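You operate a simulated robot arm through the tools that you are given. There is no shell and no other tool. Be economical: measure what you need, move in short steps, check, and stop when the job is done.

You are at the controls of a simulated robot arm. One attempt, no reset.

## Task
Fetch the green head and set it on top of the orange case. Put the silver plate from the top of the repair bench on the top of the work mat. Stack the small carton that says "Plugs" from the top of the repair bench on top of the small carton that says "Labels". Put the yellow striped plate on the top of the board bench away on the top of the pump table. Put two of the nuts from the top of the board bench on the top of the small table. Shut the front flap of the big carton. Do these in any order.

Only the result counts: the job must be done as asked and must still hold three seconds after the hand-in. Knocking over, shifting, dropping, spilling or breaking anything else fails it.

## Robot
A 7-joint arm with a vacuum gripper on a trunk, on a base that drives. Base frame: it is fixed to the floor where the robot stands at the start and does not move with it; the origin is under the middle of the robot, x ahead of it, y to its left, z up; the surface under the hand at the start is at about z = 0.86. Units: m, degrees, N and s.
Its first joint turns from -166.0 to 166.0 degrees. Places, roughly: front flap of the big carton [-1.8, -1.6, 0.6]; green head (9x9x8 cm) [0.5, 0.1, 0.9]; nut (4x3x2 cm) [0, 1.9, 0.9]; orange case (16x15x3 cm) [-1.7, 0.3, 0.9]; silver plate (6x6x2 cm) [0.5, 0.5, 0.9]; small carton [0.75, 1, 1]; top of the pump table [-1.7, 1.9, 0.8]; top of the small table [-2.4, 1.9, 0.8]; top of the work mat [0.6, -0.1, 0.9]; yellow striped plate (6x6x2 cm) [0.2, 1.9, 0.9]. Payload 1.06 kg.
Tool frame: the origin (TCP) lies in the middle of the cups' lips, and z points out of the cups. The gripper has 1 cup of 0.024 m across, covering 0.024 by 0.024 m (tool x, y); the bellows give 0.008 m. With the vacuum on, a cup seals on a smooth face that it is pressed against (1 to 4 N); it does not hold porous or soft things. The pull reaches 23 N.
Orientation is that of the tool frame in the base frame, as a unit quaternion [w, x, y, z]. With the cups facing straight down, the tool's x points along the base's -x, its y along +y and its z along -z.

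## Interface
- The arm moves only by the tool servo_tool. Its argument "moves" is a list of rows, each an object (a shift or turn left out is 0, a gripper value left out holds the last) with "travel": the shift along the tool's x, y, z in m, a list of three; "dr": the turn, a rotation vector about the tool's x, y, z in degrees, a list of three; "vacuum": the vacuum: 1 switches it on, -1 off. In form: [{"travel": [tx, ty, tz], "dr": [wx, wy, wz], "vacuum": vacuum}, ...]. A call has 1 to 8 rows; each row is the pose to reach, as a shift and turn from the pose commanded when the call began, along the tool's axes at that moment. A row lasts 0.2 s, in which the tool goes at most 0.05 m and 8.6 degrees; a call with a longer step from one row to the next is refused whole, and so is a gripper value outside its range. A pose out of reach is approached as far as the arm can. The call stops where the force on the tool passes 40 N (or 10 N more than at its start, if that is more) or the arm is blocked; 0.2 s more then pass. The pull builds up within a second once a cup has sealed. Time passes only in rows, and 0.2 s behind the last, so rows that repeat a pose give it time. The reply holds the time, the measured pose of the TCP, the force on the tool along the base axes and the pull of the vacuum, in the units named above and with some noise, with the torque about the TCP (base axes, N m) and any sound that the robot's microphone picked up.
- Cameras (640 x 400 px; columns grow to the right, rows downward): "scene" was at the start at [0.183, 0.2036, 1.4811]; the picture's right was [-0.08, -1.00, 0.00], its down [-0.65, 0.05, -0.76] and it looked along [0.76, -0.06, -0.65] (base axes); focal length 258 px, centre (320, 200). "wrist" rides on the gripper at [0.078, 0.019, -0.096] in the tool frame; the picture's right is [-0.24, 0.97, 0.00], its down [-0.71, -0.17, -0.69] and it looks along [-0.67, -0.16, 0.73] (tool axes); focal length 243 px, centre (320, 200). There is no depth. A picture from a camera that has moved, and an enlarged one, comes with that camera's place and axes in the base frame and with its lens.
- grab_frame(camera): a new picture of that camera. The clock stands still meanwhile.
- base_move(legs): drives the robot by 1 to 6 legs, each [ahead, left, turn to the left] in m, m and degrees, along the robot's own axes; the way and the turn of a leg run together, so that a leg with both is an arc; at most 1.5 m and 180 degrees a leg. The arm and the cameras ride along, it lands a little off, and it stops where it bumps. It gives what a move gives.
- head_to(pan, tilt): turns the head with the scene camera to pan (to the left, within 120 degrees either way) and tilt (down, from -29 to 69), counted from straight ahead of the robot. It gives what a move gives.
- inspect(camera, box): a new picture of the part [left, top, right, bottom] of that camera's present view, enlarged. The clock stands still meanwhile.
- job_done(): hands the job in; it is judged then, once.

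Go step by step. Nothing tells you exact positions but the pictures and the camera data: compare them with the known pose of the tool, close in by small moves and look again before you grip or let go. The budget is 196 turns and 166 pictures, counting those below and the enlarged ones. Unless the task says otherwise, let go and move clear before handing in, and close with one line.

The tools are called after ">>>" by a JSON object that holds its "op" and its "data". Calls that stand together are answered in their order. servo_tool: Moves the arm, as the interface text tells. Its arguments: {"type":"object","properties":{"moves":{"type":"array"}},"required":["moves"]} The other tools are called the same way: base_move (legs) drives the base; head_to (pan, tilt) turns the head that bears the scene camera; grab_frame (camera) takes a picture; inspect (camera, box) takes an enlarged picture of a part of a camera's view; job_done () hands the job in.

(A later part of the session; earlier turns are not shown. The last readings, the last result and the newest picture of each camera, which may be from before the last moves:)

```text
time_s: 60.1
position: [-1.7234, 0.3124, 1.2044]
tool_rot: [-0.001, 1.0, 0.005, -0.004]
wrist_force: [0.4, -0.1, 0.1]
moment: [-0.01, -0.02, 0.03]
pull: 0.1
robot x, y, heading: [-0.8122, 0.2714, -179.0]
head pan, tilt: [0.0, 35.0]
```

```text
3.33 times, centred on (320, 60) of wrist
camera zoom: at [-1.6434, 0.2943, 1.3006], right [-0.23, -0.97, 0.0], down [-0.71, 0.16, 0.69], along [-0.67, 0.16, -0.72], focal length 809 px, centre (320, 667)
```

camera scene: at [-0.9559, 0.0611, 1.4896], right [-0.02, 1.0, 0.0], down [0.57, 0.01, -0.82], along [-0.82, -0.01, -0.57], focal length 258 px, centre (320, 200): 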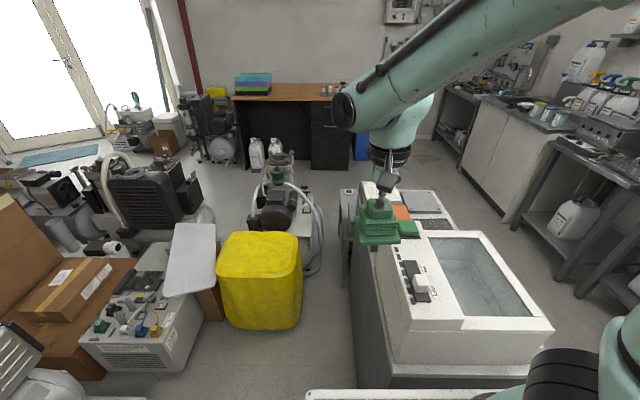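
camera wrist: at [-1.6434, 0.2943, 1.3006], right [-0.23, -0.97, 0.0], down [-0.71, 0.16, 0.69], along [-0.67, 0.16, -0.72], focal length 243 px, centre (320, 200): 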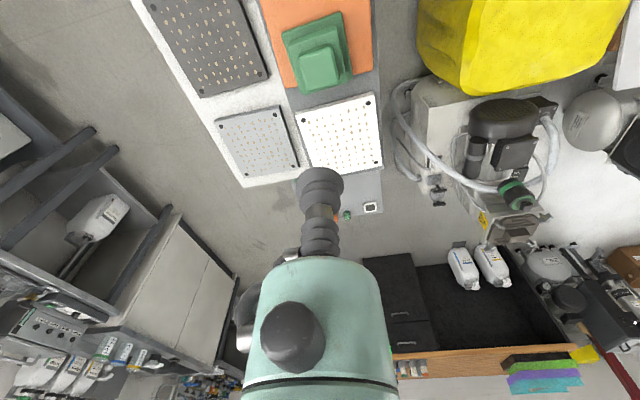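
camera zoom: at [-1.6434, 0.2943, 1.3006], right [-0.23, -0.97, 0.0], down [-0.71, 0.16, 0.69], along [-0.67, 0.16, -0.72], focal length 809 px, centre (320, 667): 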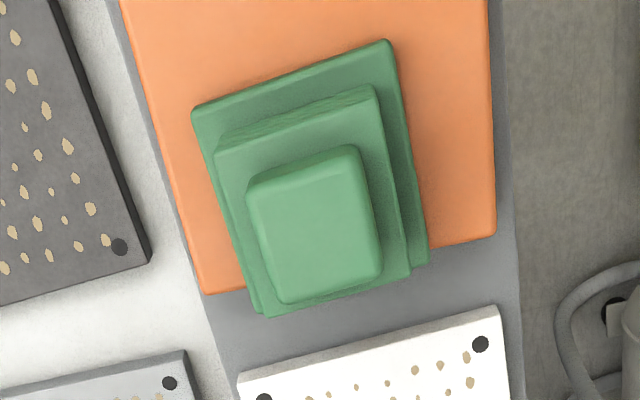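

The head overhangs the case's far edge by a few mm; I'll regrip and shift it 2.5 cm inward.

>>> {"op": "servo_tool", "data": {"moves": [{"travel": [0, 0, 0.05], "vacuum": 1}, {"travel": [0, 0, 0.1]}, {"travel": [0, 0, 0.15]}, {"travel": [0, 0, 0.2]}, {"travel": [0, 0, 0.23]}, {"travel": [0, 0, 0.237]}, {"travel": [0, 0, 0.24]}, {"travel": [0, 0, 0.24]}]}}

>>> {"op": "servo_tool", "data": {"moves": [{"travel": [0, 0, 0]}, {"travel": [0, 0, -0.01]}, {"travel": [0, 0, -0.02]}, {"travel": [0.013, 0, -0.02]}, {"travel": [0.026, 0, -0.02]}, {"travel": [0.026, 0, -0.012]}, {"travel": [0.026, 0, -0.008]}]}}

```text
time_s: 61.9
position: [-1.7238, 0.3138, 0.9664]
tool_rot: [-0.001, 1.0, 0.004, -0.006]
wrist_force: [-3.0, 3.1, 18.3]
moment: [-0.01, -0.07, 0.03]
pull: 23.3
robot x, y, heading: [-0.8077, 0.2751, -179.1]
head pan, tilt: [0.0, 35.0]
```

```text
time_s: 63.5
position: [-1.6978, 0.3139, 0.9719]
tool_rot: [-0.001, 1.0, 0.005, -0.004]
wrist_force: [-0.1, 0.0, -5.2]
moment: [0.02, -0.07, 0.01]
pull: 23.4
robot x, y, heading: [-0.8092, 0.2714, -179.1]
head pan, tilt: [0.0, 35.0]
```

>>> {"op": "servo_tool", "data": {"moves": [{"travel": [0, 0, 0.002]}, {"travel": [0, 0, 0.003]}, {"travel": [0, 0, 0.004]}, {"travel": [0, 0, 0.005]}, {"travel": [0, 0, 0.005]}]}}

```text
time_s: 64.7
position: [-1.6979, 0.3135, 0.9689]
tool_rot: [0.0, 1.0, 0.004, -0.004]
wrist_force: [0.7, 1.9, 8.8]
moment: [0.0, -0.09, 0.02]
pull: 22.1
robot x, y, heading: [-0.8101, 0.2748, -179.4]
head pan, tilt: [0.0, 35.0]
```

>>> {"op": "servo_tool", "data": {"moves": [{"travel": [0, 0, -0.001], "vacuum": -1}, {"travel": [0, 0, -0.001]}, {"travel": [0, 0, -0.001]}, {"travel": [0, 0, -0.002]}, {"travel": [0, 0, -0.01]}, {"travel": [0, 0, -0.05]}, {"travel": [0, 0, -0.1]}, {"travel": [0, 0, -0.15]}]}}

>>> {"op": "servo_tool", "data": {"moves": [{"travel": [0.045, 0, -0.03]}, {"travel": [0.09, 0, -0.06]}, {"travel": [0.135, 0, -0.08]}, {"travel": [0.18, 0, -0.08]}, {"travel": [0.225, 0, -0.08]}, {"travel": [0.27, 0, -0.08]}, {"travel": [0.31, 0, -0.08]}]}}

>>> {"op": "grab_frame", "data": {"camera": "scene"}}

>>> {"op": "inspect", "data": {"camera": "wrist", "box": [240, 80, 400, 200]}}

```text
time_s: 66.5
position: [-1.6957, 0.3142, 1.1197]
tool_rot: [-0.002, 1.0, 0.005, -0.003]
wrist_force: [0.0, 0.3, 0.5]
moment: [0.02, 0.0, -0.03]
pull: 0.2
robot x, y, heading: [-0.8094, 0.2699, -178.9]
head pan, tilt: [0.0, 35.0]
```

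```text
refused: row 1 steps farther than a row can; nothing moved
```

```text
127 pictures are left
camera scene: at [-0.9964, 0.0604, 1.4895], right [-0.02, 1.0, 0.0], down [0.57, 0.01, -0.82], along [-0.82, -0.01, -0.57], focal length 258 px, centre (320, 200)
```

scene: 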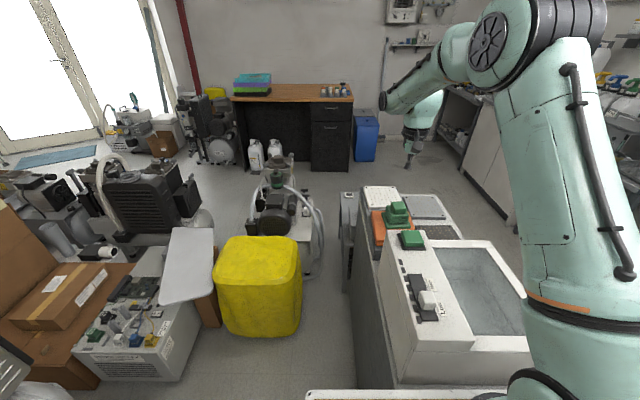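

```text
3.33 times, centred on (320, 140) of wrist
camera zoom: at [-1.6164, 0.2969, 1.2153], right [-0.23, -0.97, 0.0], down [-0.71, 0.16, 0.69], along [-0.67, 0.16, -0.72], focal length 809 px, centre (320, 400)
```

zoom: 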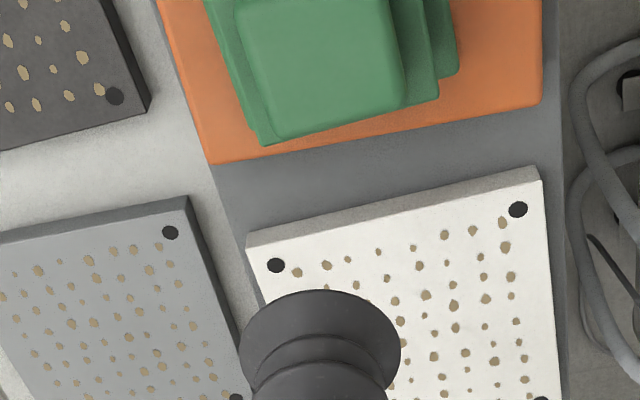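

The head now sits well inside the case. I'll retract the arm and look toward the big carton on the left.

>>> {"op": "servo_tool", "data": {"moves": [{"travel": [0.02, 0, -0.035]}, {"travel": [0.06, 0, -0.06]}, {"travel": [0.105, 0, -0.07]}, {"travel": [0.15, 0, -0.07]}, {"travel": [0.195, 0, -0.07]}, {"travel": [0.24, 0, -0.07]}, {"travel": [0.285, 0, -0.07]}, {"travel": [0.32, 0, -0.07]}]}}

>>> {"op": "base_move", "data": {"legs": [[-0.3, 0, 0]]}}

>>> {"op": "head_to", "data": {"pan": 50, "tilt": 30}}

>>> {"op": "grab_frame", "data": {"camera": "scene"}}

```text
time_s: 68.3
position: [-1.3728, 0.3185, 1.184]
tool_rot: [-0.001, 1.0, 0.004, -0.003]
wrist_force: [0.0, 0.4, 0.9]
moment: [0.0, -0.03, 0.0]
pull: 0.1
robot x, y, heading: [-0.8122, 0.2725, -179.3]
head pan, tilt: [0.0, 35.0]
```

```text
time_s: 70.4
position: [-1.0704, 0.3238, 1.1827]
tool_rot: [-0.001, 1.0, 0.004, -0.003]
wrist_force: [-0.9, -0.2, -0.4]
moment: [-0.01, 0.0, 0.0]
pull: 0.1
robot x, y, heading: [-0.5056, 0.2731, -179.1]
head pan, tilt: [0.0, 35.0]
```

```text
time_s: 71.5
position: [-1.0713, 0.3236, 1.1843]
tool_rot: [-0.001, 1.0, 0.004, -0.004]
wrist_force: [-1.4, 0.7, 0.0]
moment: [0.0, 0.01, 0.01]
pull: 0.0
robot x, y, heading: [-0.5113, 0.2733, -179.2]
head pan, tilt: [50.0, 30.0]
```

```text
125 pictures are left
camera scene: at [-0.664, -0.0035, 1.4974], right [-0.78, 0.63, 0.0], down [0.32, 0.39, -0.87], along [-0.55, -0.67, -0.5], focal length 258 px, centre (320, 200)
```

scene: 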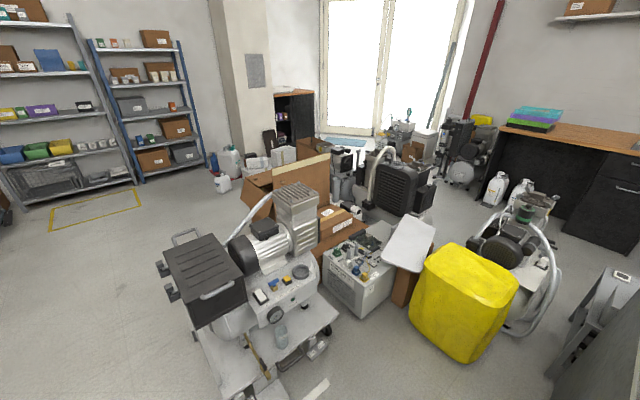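

>>> {"op": "inspect", "data": {"camera": "scene", "box": [210, 120, 450, 270]}}

```text
2.67 times, centred on (330, 195) of scene
camera zoom: at [-0.664, -0.0035, 1.4974], right [-0.78, 0.63, 0.0], down [0.32, 0.39, -0.87], along [-0.55, -0.67, -0.5], focal length 689 px, centre (293, 213)
```

zoom: 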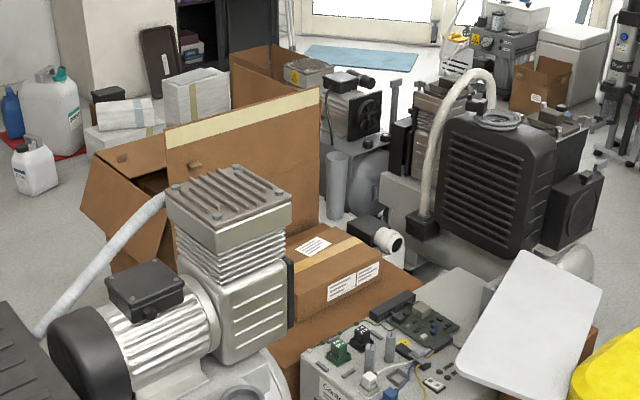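

The carton is behind the pump cart; I need the view from the far side. I'll turn to face -y and pass between the cart and the bench.

>>> {"op": "base_move", "data": {"legs": [[0, 0, 89.2], [0, 0.38, 0], [0.6, 0, 0]]}}

>>> {"op": "head_to", "data": {"pan": -40, "tilt": 25}}

>>> {"op": "grab_frame", "data": {"camera": "scene"}}

```text
time_s: 80.8
position: [-0.1759, -0.8879, 1.1834]
tool_rot: [0.002, 0.704, 0.71, -0.004]
wrist_force: [0.5, -0.8, -0.2]
moment: [0.01, -0.01, 0.01]
pull: 0.0
robot x, y, heading: [-0.1292, -0.3249, -89.1]
head pan, tilt: [50.0, 30.0]
```

```text
time_s: 82.4
position: [-0.1773, -0.8866, 1.183]
tool_rot: [0.003, 0.704, 0.71, -0.003]
wrist_force: [0.3, 0.3, -0.2]
moment: [0.02, -0.03, 0.01]
pull: 0.1
robot x, y, heading: [-0.1344, -0.3248, -89.1]
head pan, tilt: [-40.0, 25.0]
```

```text
123 pictures are left
camera scene: at [0.0225, -0.4914, 1.5053], right [-0.78, 0.63, 0.0], down [0.27, 0.33, -0.91], along [-0.57, -0.7, -0.42], focal length 258 px, centre (320, 200)
```

scene: 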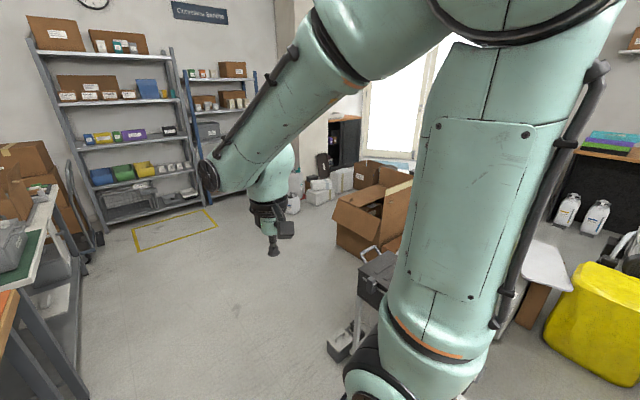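

>>> {"op": "base_move", "data": {"legs": [[1.25, 0, 0], [0, 0, -90]]}}

>>> {"op": "head_to", "data": {"pan": 5, "tilt": 25}}

>>> {"op": "grab_frame", "data": {"camera": "scene"}}

```text
time_s: 92.5
position: [-0.6715, -1.5206, 1.1827]
tool_rot: [0.0, 1.0, 0.001, -0.004]
wrist_force: [-0.5, -0.6, -0.8]
moment: [-0.01, 0.01, 0.01]
pull: 0.1
robot x, y, heading: [-0.1094, -1.5714, -179.6]
head pan, tilt: [-40.0, 25.0]
```

```text
time_s: 93.7
position: [-0.6702, -1.5187, 1.183]
tool_rot: [-0.001, 1.0, 0.001, -0.003]
wrist_force: [0.2, 0.8, -0.4]
moment: [0.01, 0.03, -0.02]
pull: 0.1
robot x, y, heading: [-0.1117, -1.5702, -179.3]
head pan, tilt: [5.0, 25.0]
```

```text
122 pictures are left
camera scene: at [-0.3008, -1.7889, 1.5053], right [-0.09, 1.0, 0.0], down [0.42, 0.04, -0.91], along [-0.9, -0.09, -0.42], focal length 258 px, centre (320, 200)
```

scene: 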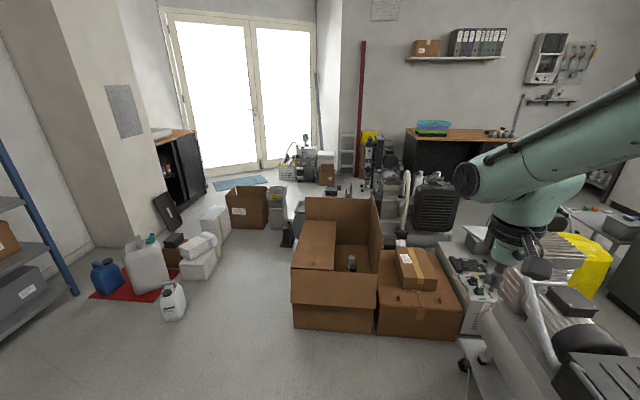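

>>> {"op": "inspect", "data": {"camera": "scene", "box": [260, 170, 500, 350]}}

```text
2.22 times, centred on (380, 260) of scene
camera zoom: at [-0.3008, -1.7889, 1.5053], right [-0.09, 1.0, 0.0], down [0.42, 0.04, -0.91], along [-0.9, -0.09, -0.42], focal length 574 px, centre (187, 67)
```

zoom: 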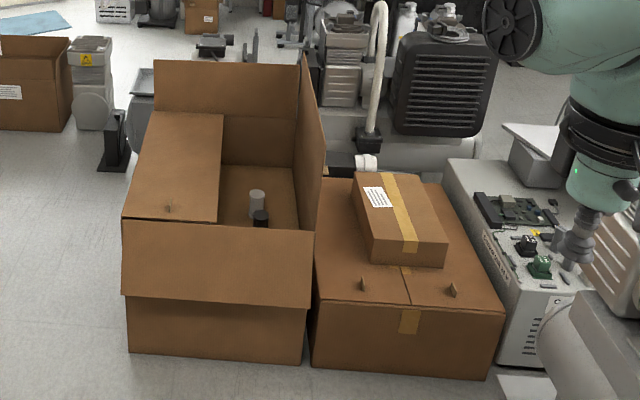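

The "front flap" by its given place (y ≈ -1.56, x ≈ -1.8, z ≈ 0.62) is the upright flap on the carton's +y side. I'll drive up in front and fold it down over the opening.

>>> {"op": "base_move", "data": {"legs": [[0, 0.15, 0], [0.78, 0, 0]]}}

>>> {"op": "head_to", "data": {"pan": -10, "tilt": 40}}

>>> {"op": "grab_frame", "data": {"camera": "scene"}}

>>> {"op": "grab_frame", "data": {"camera": "wrist"}}

```text
time_s: 98.9
position: [-1.4689, -1.6881, 1.1833]
tool_rot: [-0.001, 1.0, 0.009, -0.004]
wrist_force: [0.4, -0.3, 0.7]
moment: [0.0, 0.04, 0.03]
pull: 0.1
robot x, y, heading: [-0.9045, -1.7258, -178.6]
head pan, tilt: [5.0, 25.0]
```

```text
time_s: 99.7
position: [-1.4682, -1.6873, 1.1834]
tool_rot: [0.0, 1.0, 0.009, -0.005]
wrist_force: [-0.3, 0.3, 0.0]
moment: [0.02, -0.01, 0.0]
pull: 0.1
robot x, y, heading: [-0.9037, -1.729, -178.7]
head pan, tilt: [-10.0, 40.0]
```

```text
120 pictures are left
camera scene: at [-1.0858, -1.9276, 1.4821], right [0.15, 0.99, 0.0], down [0.64, -0.1, -0.77], along [-0.76, 0.11, -0.64], focal length 258 px, centre (320, 200)
```

scene: 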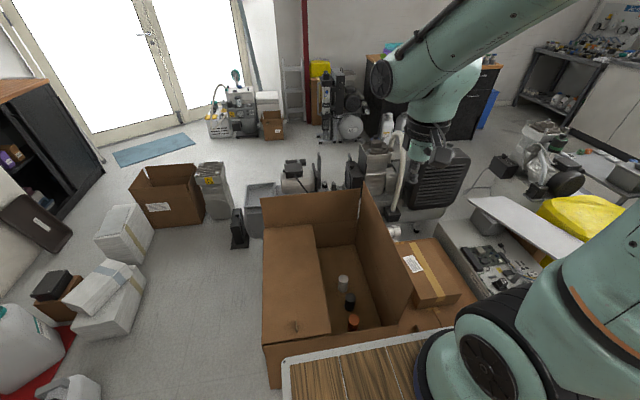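

```text
119 pictures are left
camera wrist: at [-1.3889, -1.704, 1.2796], right [-0.22, -0.98, 0.0], down [-0.71, 0.16, 0.69], along [-0.67, 0.15, -0.72], focal length 243 px, centre (320, 200)
```

wrist: 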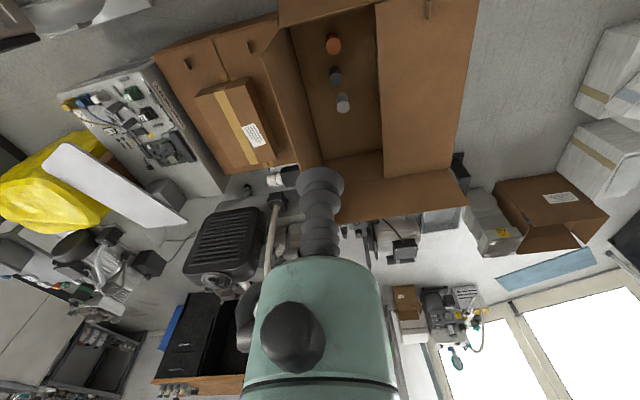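

The flap stands vertically in the plane y ≈ -1.58, top at z ≈ 0.75. I'll bring the tool to its outer (+y) side, above the neighbouring carton.

>>> {"op": "servo_tool", "data": {"moves": [{"travel": [-0.03, -0.035, 0]}, {"travel": [-0.06, -0.07, 0]}, {"travel": [-0.09, -0.105, 0]}, {"travel": [-0.12, -0.14, 0]}, {"travel": [-0.15, -0.175, 0]}, {"travel": [-0.18, -0.21, 0.01]}, {"travel": [-0.215, -0.24, 0.02]}, {"travel": [-0.255, -0.25, 0.03]}]}}

>>> {"op": "servo_tool", "data": {"moves": [{"travel": [-0.02, 0, 0.04]}, {"travel": [-0.03, 0, 0.085]}, {"travel": [-0.03, 0, 0.13]}, {"travel": [-0.03, 0, 0.175]}, {"travel": [-0.03, 0, 0.22]}, {"travel": [-0.03, 0, 0.265]}, {"travel": [-0.03, 0, 0.31]}, {"travel": [-0.03, 0, 0.355]}]}}

>>> {"op": "servo_tool", "data": {"moves": [{"travel": [0, 0, 0.045]}, {"travel": [0, 0, 0.08]}, {"travel": [0, 0, 0.08]}]}}

>>> {"op": "grab_frame", "data": {"camera": "scene"}}

>>> {"op": "grab_frame", "data": {"camera": "wrist"}}

```text
time_s: 101.5
position: [-1.727, -1.4406, 1.1596]
tool_rot: [-0.001, 1.0, 0.009, -0.005]
wrist_force: [1.0, -0.6, 0.2]
moment: [0.03, 0.03, 0.01]
pull: 0.1
robot x, y, heading: [-0.9061, -1.7247, -178.5]
head pan, tilt: [-10.0, 40.0]
```

```text
time_s: 103.3
position: [-1.7611, -1.4398, 0.8013]
tool_rot: [-0.001, 1.0, 0.009, -0.005]
wrist_force: [0.6, 0.4, 0.2]
moment: [0.02, 0.03, 0.01]
pull: 0.1
robot x, y, heading: [-0.906, -1.7286, -178.5]
head pan, tilt: [-10.0, 40.0]
```

```text
time_s: 104.1
position: [-1.7624, -1.4417, 0.7214]
tool_rot: [-0.001, 1.0, 0.008, -0.004]
wrist_force: [0.3, -0.2, -1.0]
moment: [0.0, 0.02, -0.04]
pull: 0.1
robot x, y, heading: [-0.902, -1.7276, -178.8]
head pan, tilt: [-10.0, 40.0]
```

```text
118 pictures are left
camera scene: at [-1.0858, -1.9275, 1.482], right [0.15, 0.99, 0.0], down [0.64, -0.1, -0.77], along [-0.76, 0.12, -0.64], focal length 258 px, centre (320, 200)
```

scene: 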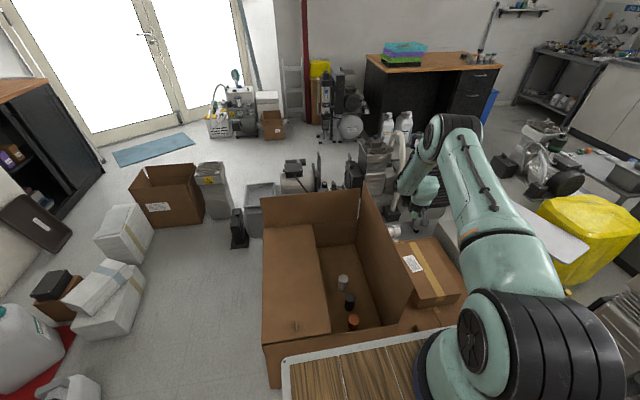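

```text
117 pictures are left
camera wrist: at [-1.6823, -1.4587, 0.8178], right [-0.22, -0.98, 0.0], down [-0.71, 0.16, 0.69], along [-0.67, 0.15, -0.72], focal length 243 px, centre (320, 200)
```

wrist: 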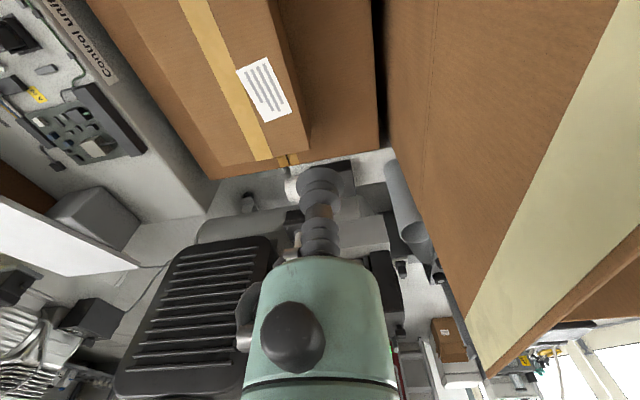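

Now I push the flap over: inwards (-y) following its arc.

>>> {"op": "servo_tool", "data": {"moves": [{"travel": [0, 0.045, 0.02]}, {"travel": [0, 0.09, 0.025]}, {"travel": [0, 0.125, 0.03]}, {"travel": [0, 0.15, 0.03]}, {"travel": [0, 0.175, 0.035]}, {"travel": [0, 0.2, 0.04]}, {"travel": [0, 0.22, 0.05]}]}}

>>> {"op": "grab_frame", "data": {"camera": "scene"}}

```text
time_s: 105.7
position: [-1.7565, -1.6638, 0.6708]
tool_rot: [-0.001, 1.0, 0.007, -0.004]
wrist_force: [0.2, 0.1, 0.1]
moment: [-0.01, 0.01, -0.01]
pull: 0.1
robot x, y, heading: [-0.9051, -1.7304, -178.8]
head pan, tilt: [-10.0, 40.0]
```

```text
116 pictures are left
camera scene: at [-1.0859, -1.9273, 1.482], right [0.15, 0.99, 0.0], down [0.64, -0.1, -0.77], along [-0.76, 0.12, -0.64], focal length 258 px, centre (320, 200)
```

scene: 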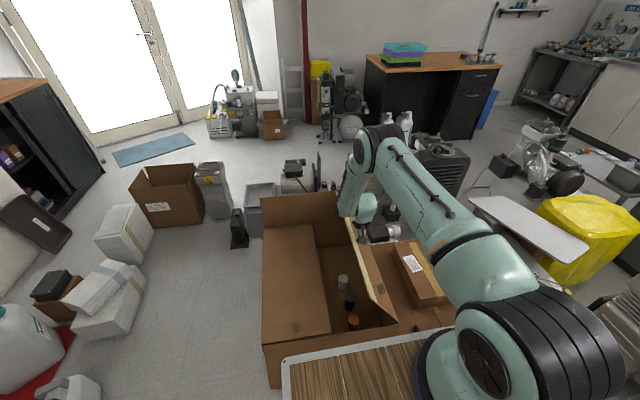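

The flap is folding. Continuing the arc downwards.

>>> {"op": "servo_tool", "data": {"moves": [{"travel": [0, 0.03, 0.02]}, {"travel": [0, 0.055, 0.045]}, {"travel": [0, 0.075, 0.075]}, {"travel": [0, 0.085, 0.105]}, {"travel": [0, 0.09, 0.13]}, {"travel": [0, 0.09, 0.145]}]}}

>>> {"op": "grab_frame", "data": {"camera": "scene"}}

```text
time_s: 107.1
position: [-1.7587, -1.7516, 0.526]
tool_rot: [-0.001, 1.0, 0.009, -0.003]
wrist_force: [-0.3, 0.3, -0.1]
moment: [0.02, 0.02, -0.01]
pull: 0.0
robot x, y, heading: [-0.9015, -1.7257, -178.7]
head pan, tilt: [-10.0, 40.0]
```

```text
115 pictures are left
camera scene: at [-1.0858, -1.9276, 1.482], right [0.15, 0.99, 0.0], down [0.64, -0.1, -0.77], along [-0.76, 0.12, -0.64], focal length 258 px, centre (320, 200)
```

scene: 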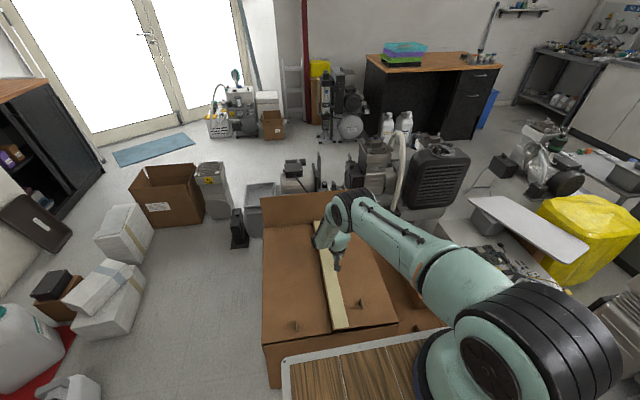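

>>> {"op": "servo_tool", "data": {"moves": [{"travel": [0, 0, 0.006]}, {"travel": [0, 0, 0.012]}, {"travel": [0, 0, 0.016]}, {"travel": [0, 0, 0.02]}]}}

>>> {"op": "inspect", "data": {"camera": "scene", "box": [240, 170, 480, 350]}}

```text
time_s: 108.1
position: [-1.7569, -1.7511, 0.5048]
tool_rot: [-0.001, 1.0, 0.009, -0.003]
wrist_force: [0.3, -1.9, 3.0]
moment: [-0.01, 0.04, -0.01]
pull: 0.1
robot x, y, heading: [-0.9037, -1.7278, -178.7]
head pan, tilt: [-10.0, 40.0]
```

```text
2.22 times, centred on (360, 260) of scene
camera zoom: at [-1.0857, -1.9276, 1.482], right [0.15, 0.99, 0.0], down [0.64, -0.1, -0.77], along [-0.76, 0.12, -0.64], focal length 574 px, centre (231, 67)
```

zoom: 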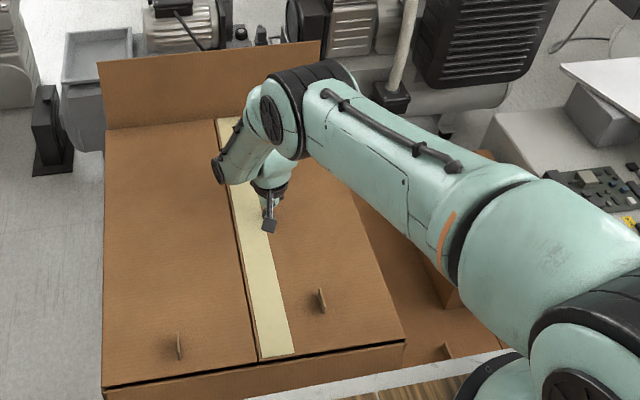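

The flap is down flat, force 3 N. Lifting off and checking that it stays.

>>> {"op": "servo_tool", "data": {"moves": [{"travel": [0, 0, -0.04]}, {"travel": [0, 0, -0.09]}, {"travel": [0, 0, -0.14]}, {"travel": [0, 0, -0.19]}, {"travel": [0, 0, -0.24]}, {"travel": [0, 0, -0.29]}, {"travel": [0, 0, -0.34]}, {"travel": [0, 0, -0.39]}]}}

>>> {"op": "servo_tool", "data": {"moves": [{"travel": [0.02, 0, -0.04]}, {"travel": [0.04, 0, -0.08]}, {"travel": [0.06, 0, -0.12]}, {"travel": [0.08, 0, -0.16]}, {"travel": [0.1, 0, -0.2]}, {"travel": [0.13, 0, -0.23]}, {"travel": [0.16, 0, -0.26]}, {"travel": [0.2, 0, -0.28]}]}}

>>> {"op": "grab_frame", "data": {"camera": "scene"}}

```text
time_s: 109.9
position: [-1.7516, -1.7519, 0.8963]
tool_rot: [0.0, 1.0, 0.009, -0.003]
wrist_force: [-0.2, -0.8, -0.5]
moment: [-0.03, 0.03, 0.01]
pull: 0.1
robot x, y, heading: [-0.9053, -1.7292, -178.7]
head pan, tilt: [-10.0, 40.0]
```

```text
time_s: 111.7
position: [-1.5538, -1.7477, 1.1722]
tool_rot: [-0.001, 1.0, 0.009, -0.002]
wrist_force: [0.9, -0.9, -0.8]
moment: [0.01, -0.05, -0.03]
pull: 0.1
robot x, y, heading: [-0.9035, -1.7307, -178.7]
head pan, tilt: [-10.0, 40.0]
```

```text
113 pictures are left
camera scene: at [-1.0865, -1.9277, 1.4819], right [0.15, 0.99, 0.0], down [0.64, -0.1, -0.77], along [-0.76, 0.12, -0.64], focal length 258 px, centre (320, 200)
```

scene: 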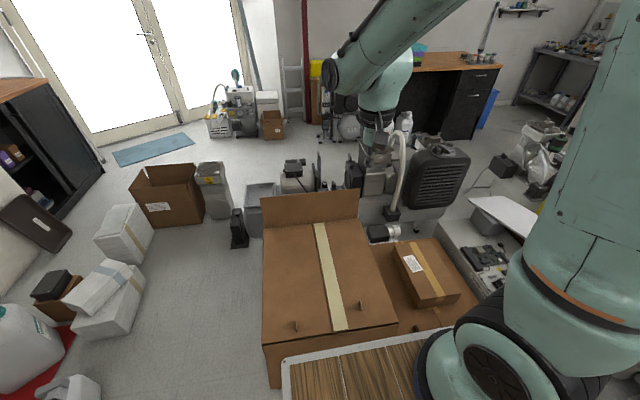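

The flap stays shut. Next the cartons: I'll drive back to the repair bench.

>>> {"op": "base_move", "data": {"legs": [[-0.75, 0, 0], [0, 0, -91.3], [1.4, 0, 0], [0.55, 0, 0]]}}

>>> {"op": "head_to", "data": {"pan": -30, "tilt": 25}}

>>> {"op": "grab_frame", "data": {"camera": "scene"}}

```text
time_s: 129.0
position: [-0.2118, 0.8867, 1.1724]
tool_rot: [-0.003, 0.714, -0.7, -0.002]
wrist_force: [-0.2, -0.9, -0.2]
moment: [0.0, 0.0, 0.01]
pull: 0.1
robot x, y, heading: [-0.1906, 0.2406, 91.1]
head pan, tilt: [-10.0, 40.0]
```

```text
time_s: 129.8
position: [-0.2116, 0.8868, 1.1723]
tool_rot: [-0.002, 0.714, -0.7, -0.002]
wrist_force: [-0.1, 0.2, -0.4]
moment: [0.01, 0.0, 0.0]
pull: 0.1
robot x, y, heading: [-0.1897, 0.2384, 91.6]
head pan, tilt: [-30.0, 25.0]
```

```text
112 pictures are left
camera scene: at [-0.3619, 0.4147, 1.5053], right [0.88, -0.48, 0.0], down [-0.2, -0.37, -0.91], along [0.43, 0.8, -0.42], focal length 258 px, centre (320, 200)
```

scene: 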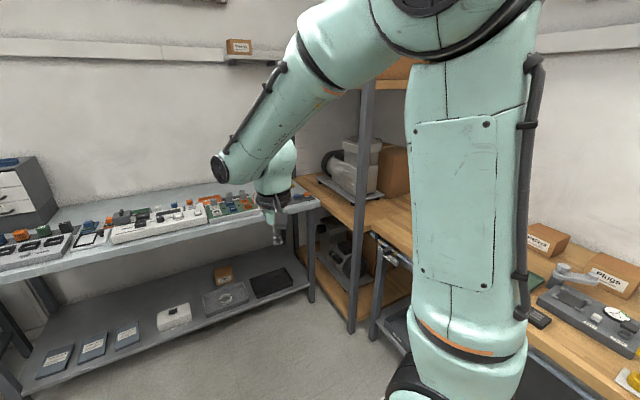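

>>> {"op": "base_move", "data": {"legs": [[0, 0, -91.4], [0, 0.51, 0], [0.16, 0, 0]]}}

>>> {"op": "head_to", "data": {"pan": 0, "tilt": 30}}

>>> {"op": "grab_frame", "data": {"camera": "scene"}}

>>> {"op": "grab_frame", "data": {"camera": "wrist"}}

```text
time_s: 137.6
position: [0.5915, 0.7983, 1.1718]
tool_rot: [0.004, -0.019, 1.0, 0.0]
wrist_force: [0.5, 0.3, 0.5]
moment: [-0.03, -0.05, -0.04]
pull: 0.0
robot x, y, heading: [-0.0553, 0.7671, 2.6]
head pan, tilt: [-30.0, 25.0]
```

```text
time_s: 138.6
position: [0.592, 0.7978, 1.1706]
tool_rot: [0.003, -0.02, 1.0, -0.001]
wrist_force: [-0.2, -1.0, 0.0]
moment: [-0.02, 0.01, 0.01]
pull: 0.0
robot x, y, heading: [-0.0562, 0.7676, 2.7]
head pan, tilt: [0.0, 30.0]
```

```text
111 pictures are left
camera scene: at [0.1238, 0.9845, 1.4974], right [0.04, -1.0, 0.0], down [-0.5, -0.02, -0.87], along [0.87, 0.04, -0.5], focal length 258 px, centre (320, 200)
```

scene: 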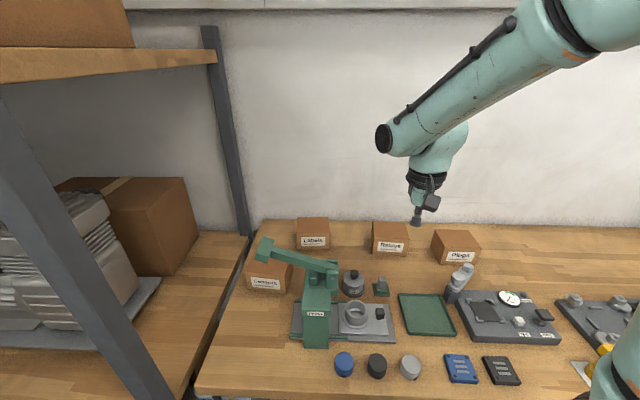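

```text
110 pictures are left
camera wrist: at [0.5123, 0.8149, 1.2688], right [0.2, 0.98, 0.0], down [0.71, -0.14, 0.69], along [0.68, -0.14, -0.72], focal length 243 px, centre (320, 200)
```

wrist: 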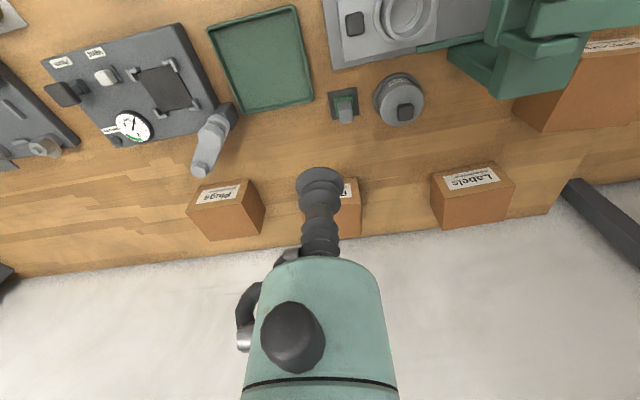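

>>> {"op": "inspect", "data": {"camera": "scene", "box": [230, 200, 500, 320]}}

>>> {"op": "inspect", "data": {"camera": "wrist", "box": [170, 130, 350, 260]}}

>>> {"op": "inspect", "data": {"camera": "wrist", "box": [400, 130, 560, 250]}}

```text
2.37 times, centred on (365, 260) of scene
camera zoom: at [0.1238, 0.9845, 1.4974], right [0.04, -1.0, 0.0], down [-0.5, -0.02, -0.87], along [0.87, 0.04, -0.5], focal length 612 px, centre (213, 58)
```

zoom: 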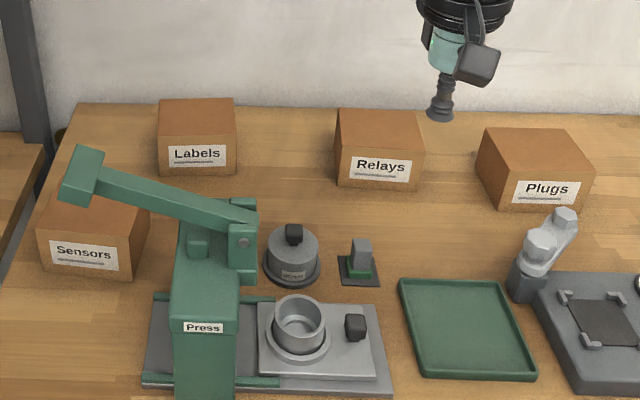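

```text
3.08 times, centred on (260, 195) of wrist
camera zoom: at [0.5123, 0.8149, 1.2688], right [0.2, 0.98, 0.0], down [0.71, -0.14, 0.69], along [0.68, -0.14, -0.72], focal length 746 px, centre (505, 215)
```

zoom: 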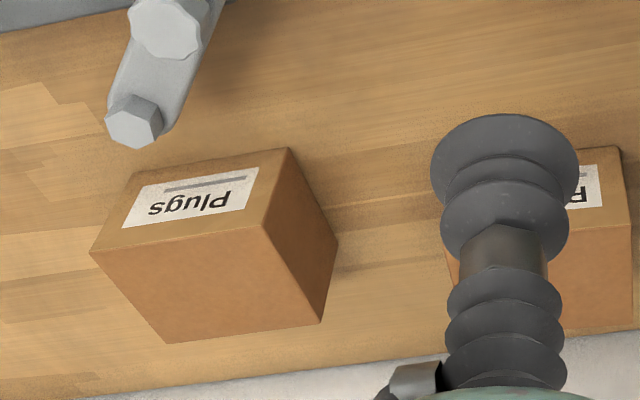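

```text
3.33 times, centred on (480, 190) of wrist
camera zoom: at [0.5123, 0.8149, 1.2688], right [0.2, 0.98, 0.0], down [0.71, -0.14, 0.69], along [0.68, -0.14, -0.72], focal length 809 px, centre (-213, 233)
```

zoom: 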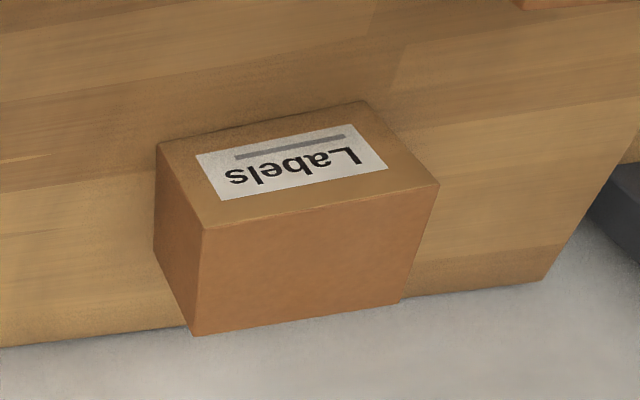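

Plugs' top centre is about (0.863, 0.54, 0.925) and Labels' about (0.92, 1.048, 0.935). I'll edge 6 cm closer, then move over Plugs.

>>> {"op": "base_move", "data": {"legs": [[0.06, 0, -2.6]]}}

>>> {"op": "servo_tool", "data": {"moves": [{"travel": [-0.02, -0.045, 0]}, {"travel": [-0.04, -0.09, 0]}, {"travel": [-0.06, -0.135, 0]}, {"travel": [-0.085, -0.175, 0]}, {"travel": [-0.11, -0.215, 0]}, {"travel": [-0.14, -0.235, 0.03]}, {"travel": [-0.17, -0.235, 0.06]}, {"travel": [-0.19, -0.235, 0.1]}]}}

>>> {"op": "grab_frame", "data": {"camera": "wrist"}}

>>> {"op": "grab_frame", "data": {"camera": "scene"}}

```text
time_s: 139.6
position: [0.6518, 0.7694, 1.1727]
tool_rot: [0.004, 0.004, 1.0, -0.001]
wrist_force: [0.4, -0.3, -0.3]
moment: [0.0, 0.03, 0.01]
pull: 0.0
robot x, y, heading: [0.0056, 0.7665, -0.1]
head pan, tilt: [0.0, 30.0]
```

```text
time_s: 141.3
position: [0.8424, 0.5328, 1.0742]
tool_rot: [0.003, 0.004, 1.0, -0.001]
wrist_force: [-0.9, 0.1, -0.7]
moment: [0.03, -0.01, 0.01]
pull: 0.1
robot x, y, heading: [0.006, 0.7691, 0.1]
head pan, tilt: [0.0, 30.0]
```

```text
106 pictures are left
camera wrist: at [0.7635, 0.5535, 1.1704], right [0.24, 0.97, 0.0], down [0.7, -0.17, 0.69], along [0.67, -0.17, -0.72], focal length 243 px, centre (320, 200)
```

wrist: 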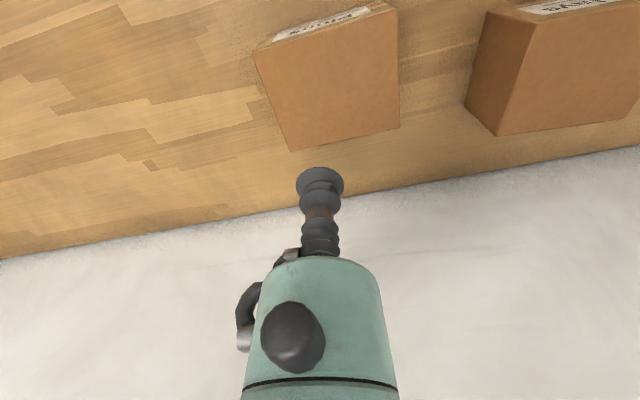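

```text
105 pictures are left
camera scene: at [0.1928, 0.9775, 1.4974], right [0.0, -1.0, 0.0], down [-0.5, 0.0, -0.87], along [0.87, 0.0, -0.5], focal length 258 px, centre (320, 200)
```

scene: 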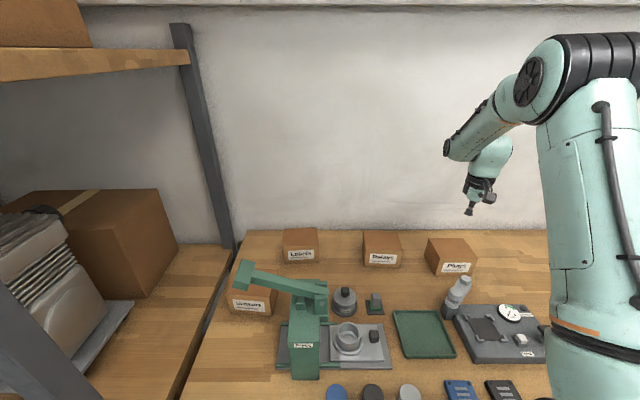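

The carton's top is centred at about (0.847, 0.546). Descending with the vacuum on.

>>> {"op": "servo_tool", "data": {"moves": [{"travel": [-0.005, 0.013, 0.04], "vacuum": 1}, {"travel": [-0.005, 0.013, 0.09]}, {"travel": [-0.005, 0.013, 0.12]}, {"travel": [-0.005, 0.013, 0.13]}, {"travel": [-0.005, 0.013, 0.136]}, {"travel": [-0.005, 0.013, 0.141]}, {"travel": [-0.005, 0.013, 0.141]}]}}

```text
time_s: 142.9
position: [0.848, 0.5466, 0.9354]
tool_rot: [0.005, 0.004, 1.0, -0.002]
wrist_force: [4.7, 1.3, 17.9]
moment: [0.02, 0.07, -0.05]
pull: 22.5
robot x, y, heading: [0.0003, 0.7681, 0.1]
head pan, tilt: [0.0, 30.0]
```

Sealed. Lifting.

>>> {"op": "servo_tool", "data": {"moves": [{"travel": [0, 0, -0.004]}, {"travel": [0, 0, -0.01]}, {"travel": [0, 0, -0.03]}, {"travel": [0, 0, -0.06]}, {"travel": [0, 0, -0.1]}, {"travel": [0, 0, -0.14]}, {"travel": [0, 0, -0.18]}, {"travel": [0, 0, -0.2]}]}}

>>> {"op": "grab_frame", "data": {"camera": "wrist"}}

>>> {"op": "inspect", "data": {"camera": "scene", "box": [220, 180, 520, 320]}}

```text
time_s: 144.8
position: [0.8462, 0.5462, 1.1348]
tool_rot: [0.003, 0.004, 1.0, -0.001]
wrist_force: [-0.2, -0.7, -1.9]
moment: [-0.02, 0.02, 0.0]
pull: 22.8
robot x, y, heading: [0.0052, 0.7656, 0.2]
head pan, tilt: [0.0, 30.0]
```

```text
104 pictures are left
camera wrist: at [0.7679, 0.5661, 1.2314], right [0.24, 0.97, 0.0], down [0.7, -0.18, 0.69], along [0.67, -0.17, -0.72], focal length 243 px, centre (320, 200)
```

wrist: 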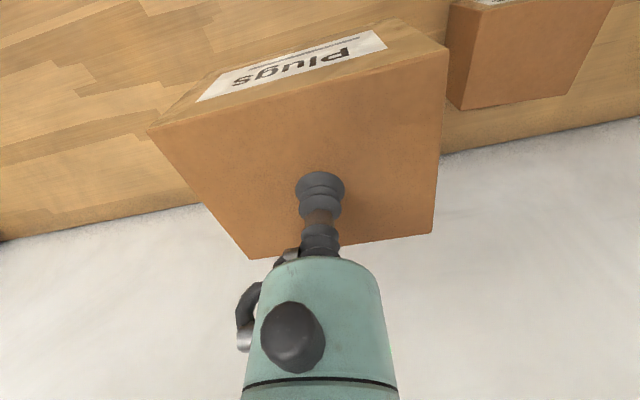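

```text
2.13 times, centred on (370, 250) of scene
camera zoom: at [0.1936, 0.9774, 1.4973], right [0.0, -1.0, 0.0], down [-0.5, 0.0, -0.87], along [0.87, 0.0, -0.5], focal length 551 px, centre (213, 93)
```

zoom: 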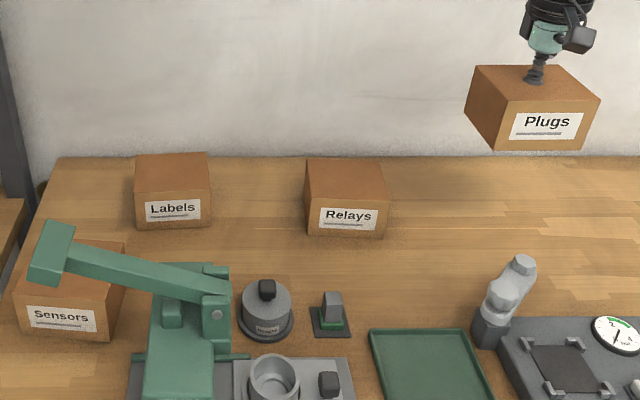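

Held, about 0.2 kg. Carrying it over to Labels at z ≈ 1.13.

>>> {"op": "servo_tool", "data": {"moves": [{"travel": [0, 0.045, -0.01]}, {"travel": [0, 0.09, -0.02]}, {"travel": [0, 0.135, -0.02]}, {"travel": [0, 0.18, -0.02]}, {"travel": [0, 0.225, -0.02]}, {"travel": [0, 0.27, -0.02]}, {"travel": [-0.005, 0.315, -0.02]}, {"travel": [-0.01, 0.36, -0.02]}]}}

>>> {"op": "servo_tool", "data": {"moves": [{"travel": [-0.01, 0.045, 0]}, {"travel": [-0.02, 0.09, 0]}, {"travel": [-0.035, 0.12, 0]}, {"travel": [-0.045, 0.136, 0]}, {"travel": [-0.045, 0.136, 0]}]}}

>>> {"op": "grab_frame", "data": {"camera": "wrist"}}

>>> {"op": "inspect", "data": {"camera": "scene", "box": [200, 160, 420, 300]}}

```text
time_s: 146.6
position: [0.8584, 0.9068, 1.152]
tool_rot: [0.003, 0.004, 1.0, -0.001]
wrist_force: [0.1, -1.2, -1.8]
moment: [0.03, 0.01, -0.03]
pull: 22.4
robot x, y, heading: [0.0047, 0.7654, -0.1]
head pan, tilt: [0.0, 30.0]
```

```text
time_s: 147.8
position: [0.9037, 1.0422, 1.1528]
tool_rot: [0.004, 0.004, 1.0, -0.001]
wrist_force: [-0.1, -1.3, -2.1]
moment: [0.0, 0.01, -0.01]
pull: 22.5
robot x, y, heading: [0.0072, 0.7631, 0.0]
head pan, tilt: [0.0, 30.0]
```

```text
102 pictures are left
camera wrist: at [0.8259, 1.0636, 1.2491], right [0.24, 0.97, 0.0], down [0.7, -0.17, 0.69], along [0.67, -0.17, -0.72], focal length 243 px, centre (320, 200)
```

wrist: 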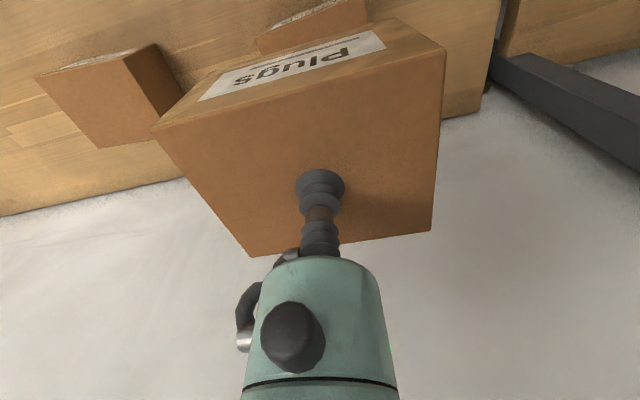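

```text
2.86 times, centred on (310, 230) of scene
camera zoom: at [0.1933, 0.9776, 1.4974], right [0.0, -1.0, 0.0], down [-0.5, 0.0, -0.87], along [0.87, 0.0, -0.5], focal length 738 px, centre (349, 114)
```

zoom: 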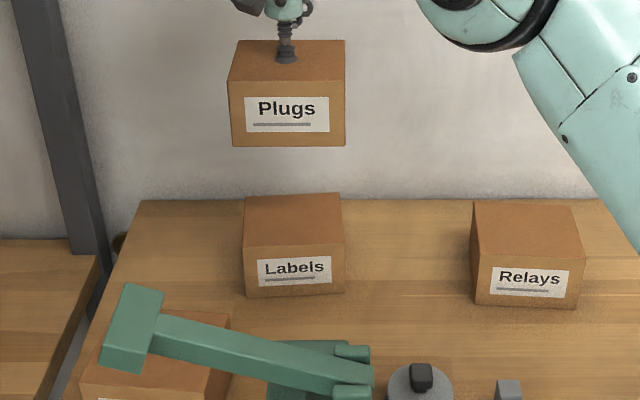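

Aligned with Labels within a centimetre. Adjusting 6 mm and descending.

>>> {"op": "servo_tool", "data": {"moves": [{"travel": [0.006, 0.002, 0.04]}, {"travel": [0.006, 0.002, 0.08]}, {"travel": [0.006, 0.002, 0.11]}, {"travel": [0.006, 0.002, 0.115]}, {"travel": [0.006, 0.002, 0.115]}]}}

>>> {"op": "inspect", "data": {"camera": "scene", "box": [200, 160, 420, 300]}}

```text
time_s: 148.9
position: [0.8975, 1.0442, 1.0385]
tool_rot: [0.003, 0.004, 1.0, -0.001]
wrist_force: [0.6, 0.0, -2.8]
moment: [0.02, -0.02, 0.0]
pull: 22.1
robot x, y, heading: [0.0049, 0.7643, -0.1]
head pan, tilt: [0.0, 30.0]
```

```text
2.86 times, centred on (310, 230) of scene
camera zoom: at [0.1934, 0.9776, 1.4974], right [0.0, -1.0, 0.0], down [-0.5, 0.0, -0.87], along [0.87, 0.0, -0.5], focal length 738 px, centre (349, 114)
```

zoom: 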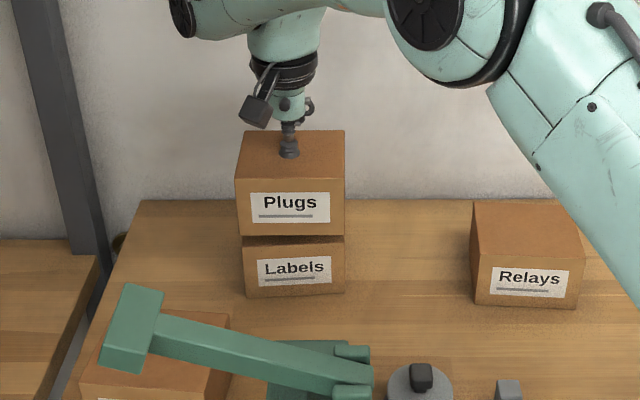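

Well aligned, about 1–2 cm above. Lowering in millimetres.

>>> {"op": "servo_tool", "data": {"moves": [{"travel": [0, 0, 0.005]}, {"travel": [0, 0, 0.01]}, {"travel": [0, 0, 0.013]}, {"travel": [0, 0, 0.015]}, {"travel": [0, 0, 0.017]}, {"travel": [0, 0, 0.017]}]}}

```text
time_s: 150.3
position: [0.899, 1.0434, 1.0215]
tool_rot: [0.003, 0.004, 1.0, -0.001]
wrist_force: [0.2, -0.1, -2.1]
moment: [0.01, 0.0, -0.01]
pull: 22.4
robot x, y, heading: [0.0065, 0.7684, -0.0]
head pan, tilt: [0.0, 30.0]
```

>>> {"op": "servo_tool", "data": {"moves": [{"travel": [0, 0, 0.002]}, {"travel": [0, 0, 0.004]}, {"travel": [0, 0, 0.005]}, {"travel": [0, 0, 0.005]}]}}

```text
time_s: 151.3
position: [0.8986, 1.044, 1.0173]
tool_rot: [0.004, 0.004, 1.0, -0.001]
wrist_force: [1.0, -0.4, 17.7]
moment: [0.01, 0.06, 0.0]
pull: 22.9
robot x, y, heading: [0.003, 0.7654, 0.2]
head pan, tilt: [0.0, 30.0]
```

Contact. Easing up 2 mm, releasing and lifting.

>>> {"op": "servo_tool", "data": {"moves": [{"travel": [0, 0, -0.002], "vacuum": -1}, {"travel": [0, 0, -0.002]}, {"travel": [0, 0, -0.002]}, {"travel": [0, 0, -0.002]}, {"travel": [0, 0, -0.006]}, {"travel": [0, 0, -0.02]}, {"travel": [0, 0, -0.06]}, {"travel": [0, 0, -0.11]}]}}

>>> {"op": "inspect", "data": {"camera": "scene", "box": [200, 160, 420, 300]}}

>>> {"op": "grab_frame", "data": {"camera": "wrist"}}

```text
time_s: 153.2
position: [0.8999, 1.0454, 1.1248]
tool_rot: [0.002, 0.003, 1.0, -0.002]
wrist_force: [0.1, -0.3, -0.2]
moment: [-0.01, 0.0, 0.03]
pull: 0.1
robot x, y, heading: [0.0032, 0.7649, -0.1]
head pan, tilt: [0.0, 30.0]
```

```text
2.86 times, centred on (310, 230) of scene
camera zoom: at [0.1936, 0.9777, 1.4973], right [0.0, -1.0, 0.0], down [-0.5, 0.0, -0.87], along [0.87, 0.0, -0.5], focal length 738 px, centre (349, 114)
```

zoom: 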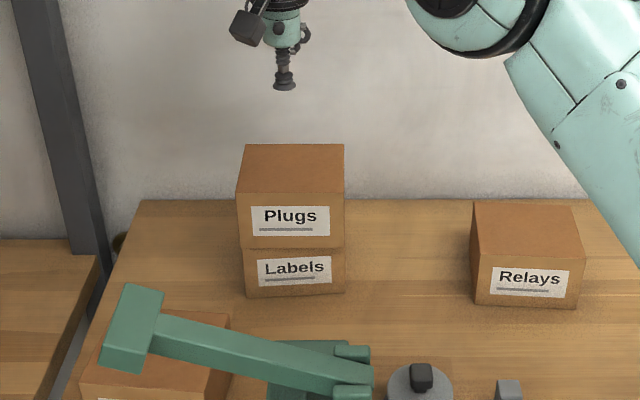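

```text
98 pictures are left
camera wrist: at [0.8218, 1.0666, 1.2208], right [0.24, 0.97, 0.0], down [0.7, -0.17, 0.69], along [0.67, -0.17, -0.72], focal length 243 px, centre (320, 200)
```

wrist: 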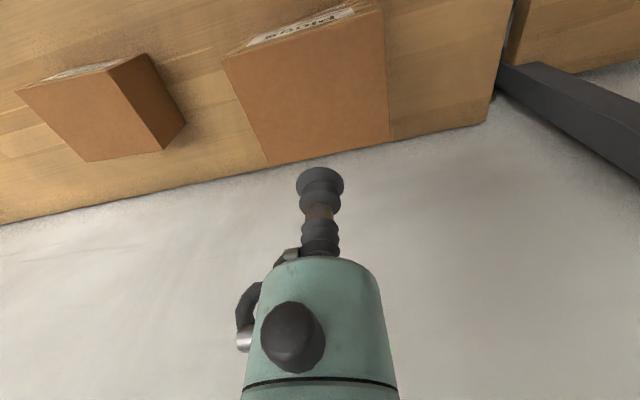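

Stacked. Retracting the arm, backing off and turning toward the board bench (+y).

>>> {"op": "servo_tool", "data": {"moves": [{"travel": [0.01, 0, -0.045]}, {"travel": [0.04, -0.02, -0.07]}, {"travel": [0.08, -0.04, -0.07]}, {"travel": [0.12, -0.06, -0.07]}, {"travel": [0.16, -0.08, -0.07]}, {"travel": [0.2, -0.1, -0.07]}, {"travel": [0.24, -0.12, -0.07]}, {"travel": [0.28, -0.14, -0.07]}]}}

>>> {"op": "servo_tool", "data": {"moves": [{"travel": [0.02, -0.04, 0]}, {"travel": [0.04, -0.08, 0]}, {"travel": [0.05, -0.1, 0]}]}}

>>> {"op": "base_move", "data": {"legs": [[-0.35, 0, 0], [0, 0, 90]]}}

>>> {"op": "head_to", "data": {"pan": 0, "tilt": 30}}

>>> {"op": "grab_frame", "data": {"camera": "scene"}}

```text
time_s: 154.9
position: [0.6198, 0.9069, 1.1949]
tool_rot: [0.002, 0.003, 1.0, -0.001]
wrist_force: [0.3, -0.4, -0.6]
moment: [0.0, 0.02, 0.02]
pull: 0.1
robot x, y, heading: [0.0029, 0.7687, 0.1]
head pan, tilt: [0.0, 30.0]
```

```text
time_s: 155.8
position: [0.5653, 0.8056, 1.1944]
tool_rot: [0.003, 0.004, 1.0, -0.002]
wrist_force: [1.0, 0.9, -0.4]
moment: [0.01, 0.04, 0.02]
pull: 0.0
robot x, y, heading: [0.0028, 0.7688, 0.2]
head pan, tilt: [0.0, 30.0]
```

```text
time_s: 161.8
position: [-0.3743, 1.3292, 1.1968]
tool_rot: [0.003, -0.703, 0.711, 0.002]
wrist_force: [-0.6, 0.3, 0.4]
moment: [-0.03, -0.02, -0.03]
pull: 0.1
robot x, y, heading: [-0.3369, 0.7671, 89.7]
head pan, tilt: [0.0, 30.0]
```

```text
time_s: 162.4
position: [-0.3755, 1.33, 1.1954]
tool_rot: [0.002, -0.703, 0.712, 0.001]
wrist_force: [-0.8, -0.8, 0.3]
moment: [-0.01, 0.02, -0.03]
pull: 0.0
robot x, y, heading: [-0.338, 0.7651, 89.6]
head pan, tilt: [0.0, 30.0]
```

```text
97 pictures are left
camera scene: at [-0.5494, 0.9604, 1.4974], right [1.0, -0.01, 0.0], down [0.0, -0.5, -0.87], along [0.0, 0.87, -0.5], focal length 258 px, centre (320, 200)
```

scene: 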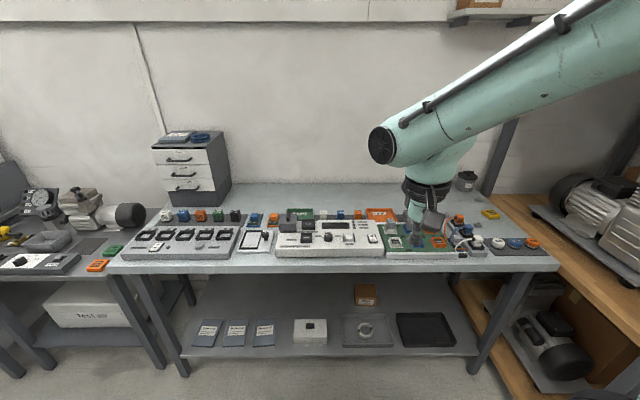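

>>> {"op": "inspect", "data": {"camera": "scene", "box": [350, 170, 570, 290]}}

```text
2.91 times, centred on (460, 230) of scene
camera zoom: at [-0.5494, 0.9604, 1.4974], right [1.0, -0.01, 0.0], down [0.0, -0.5, -0.87], along [0.0, 0.87, -0.5], focal length 752 px, centre (-87, 113)
```

zoom: 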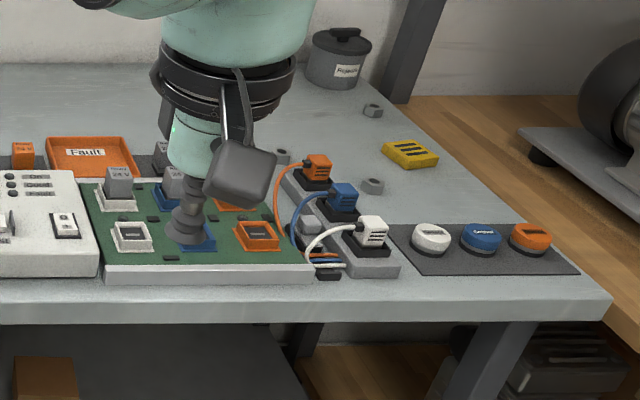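

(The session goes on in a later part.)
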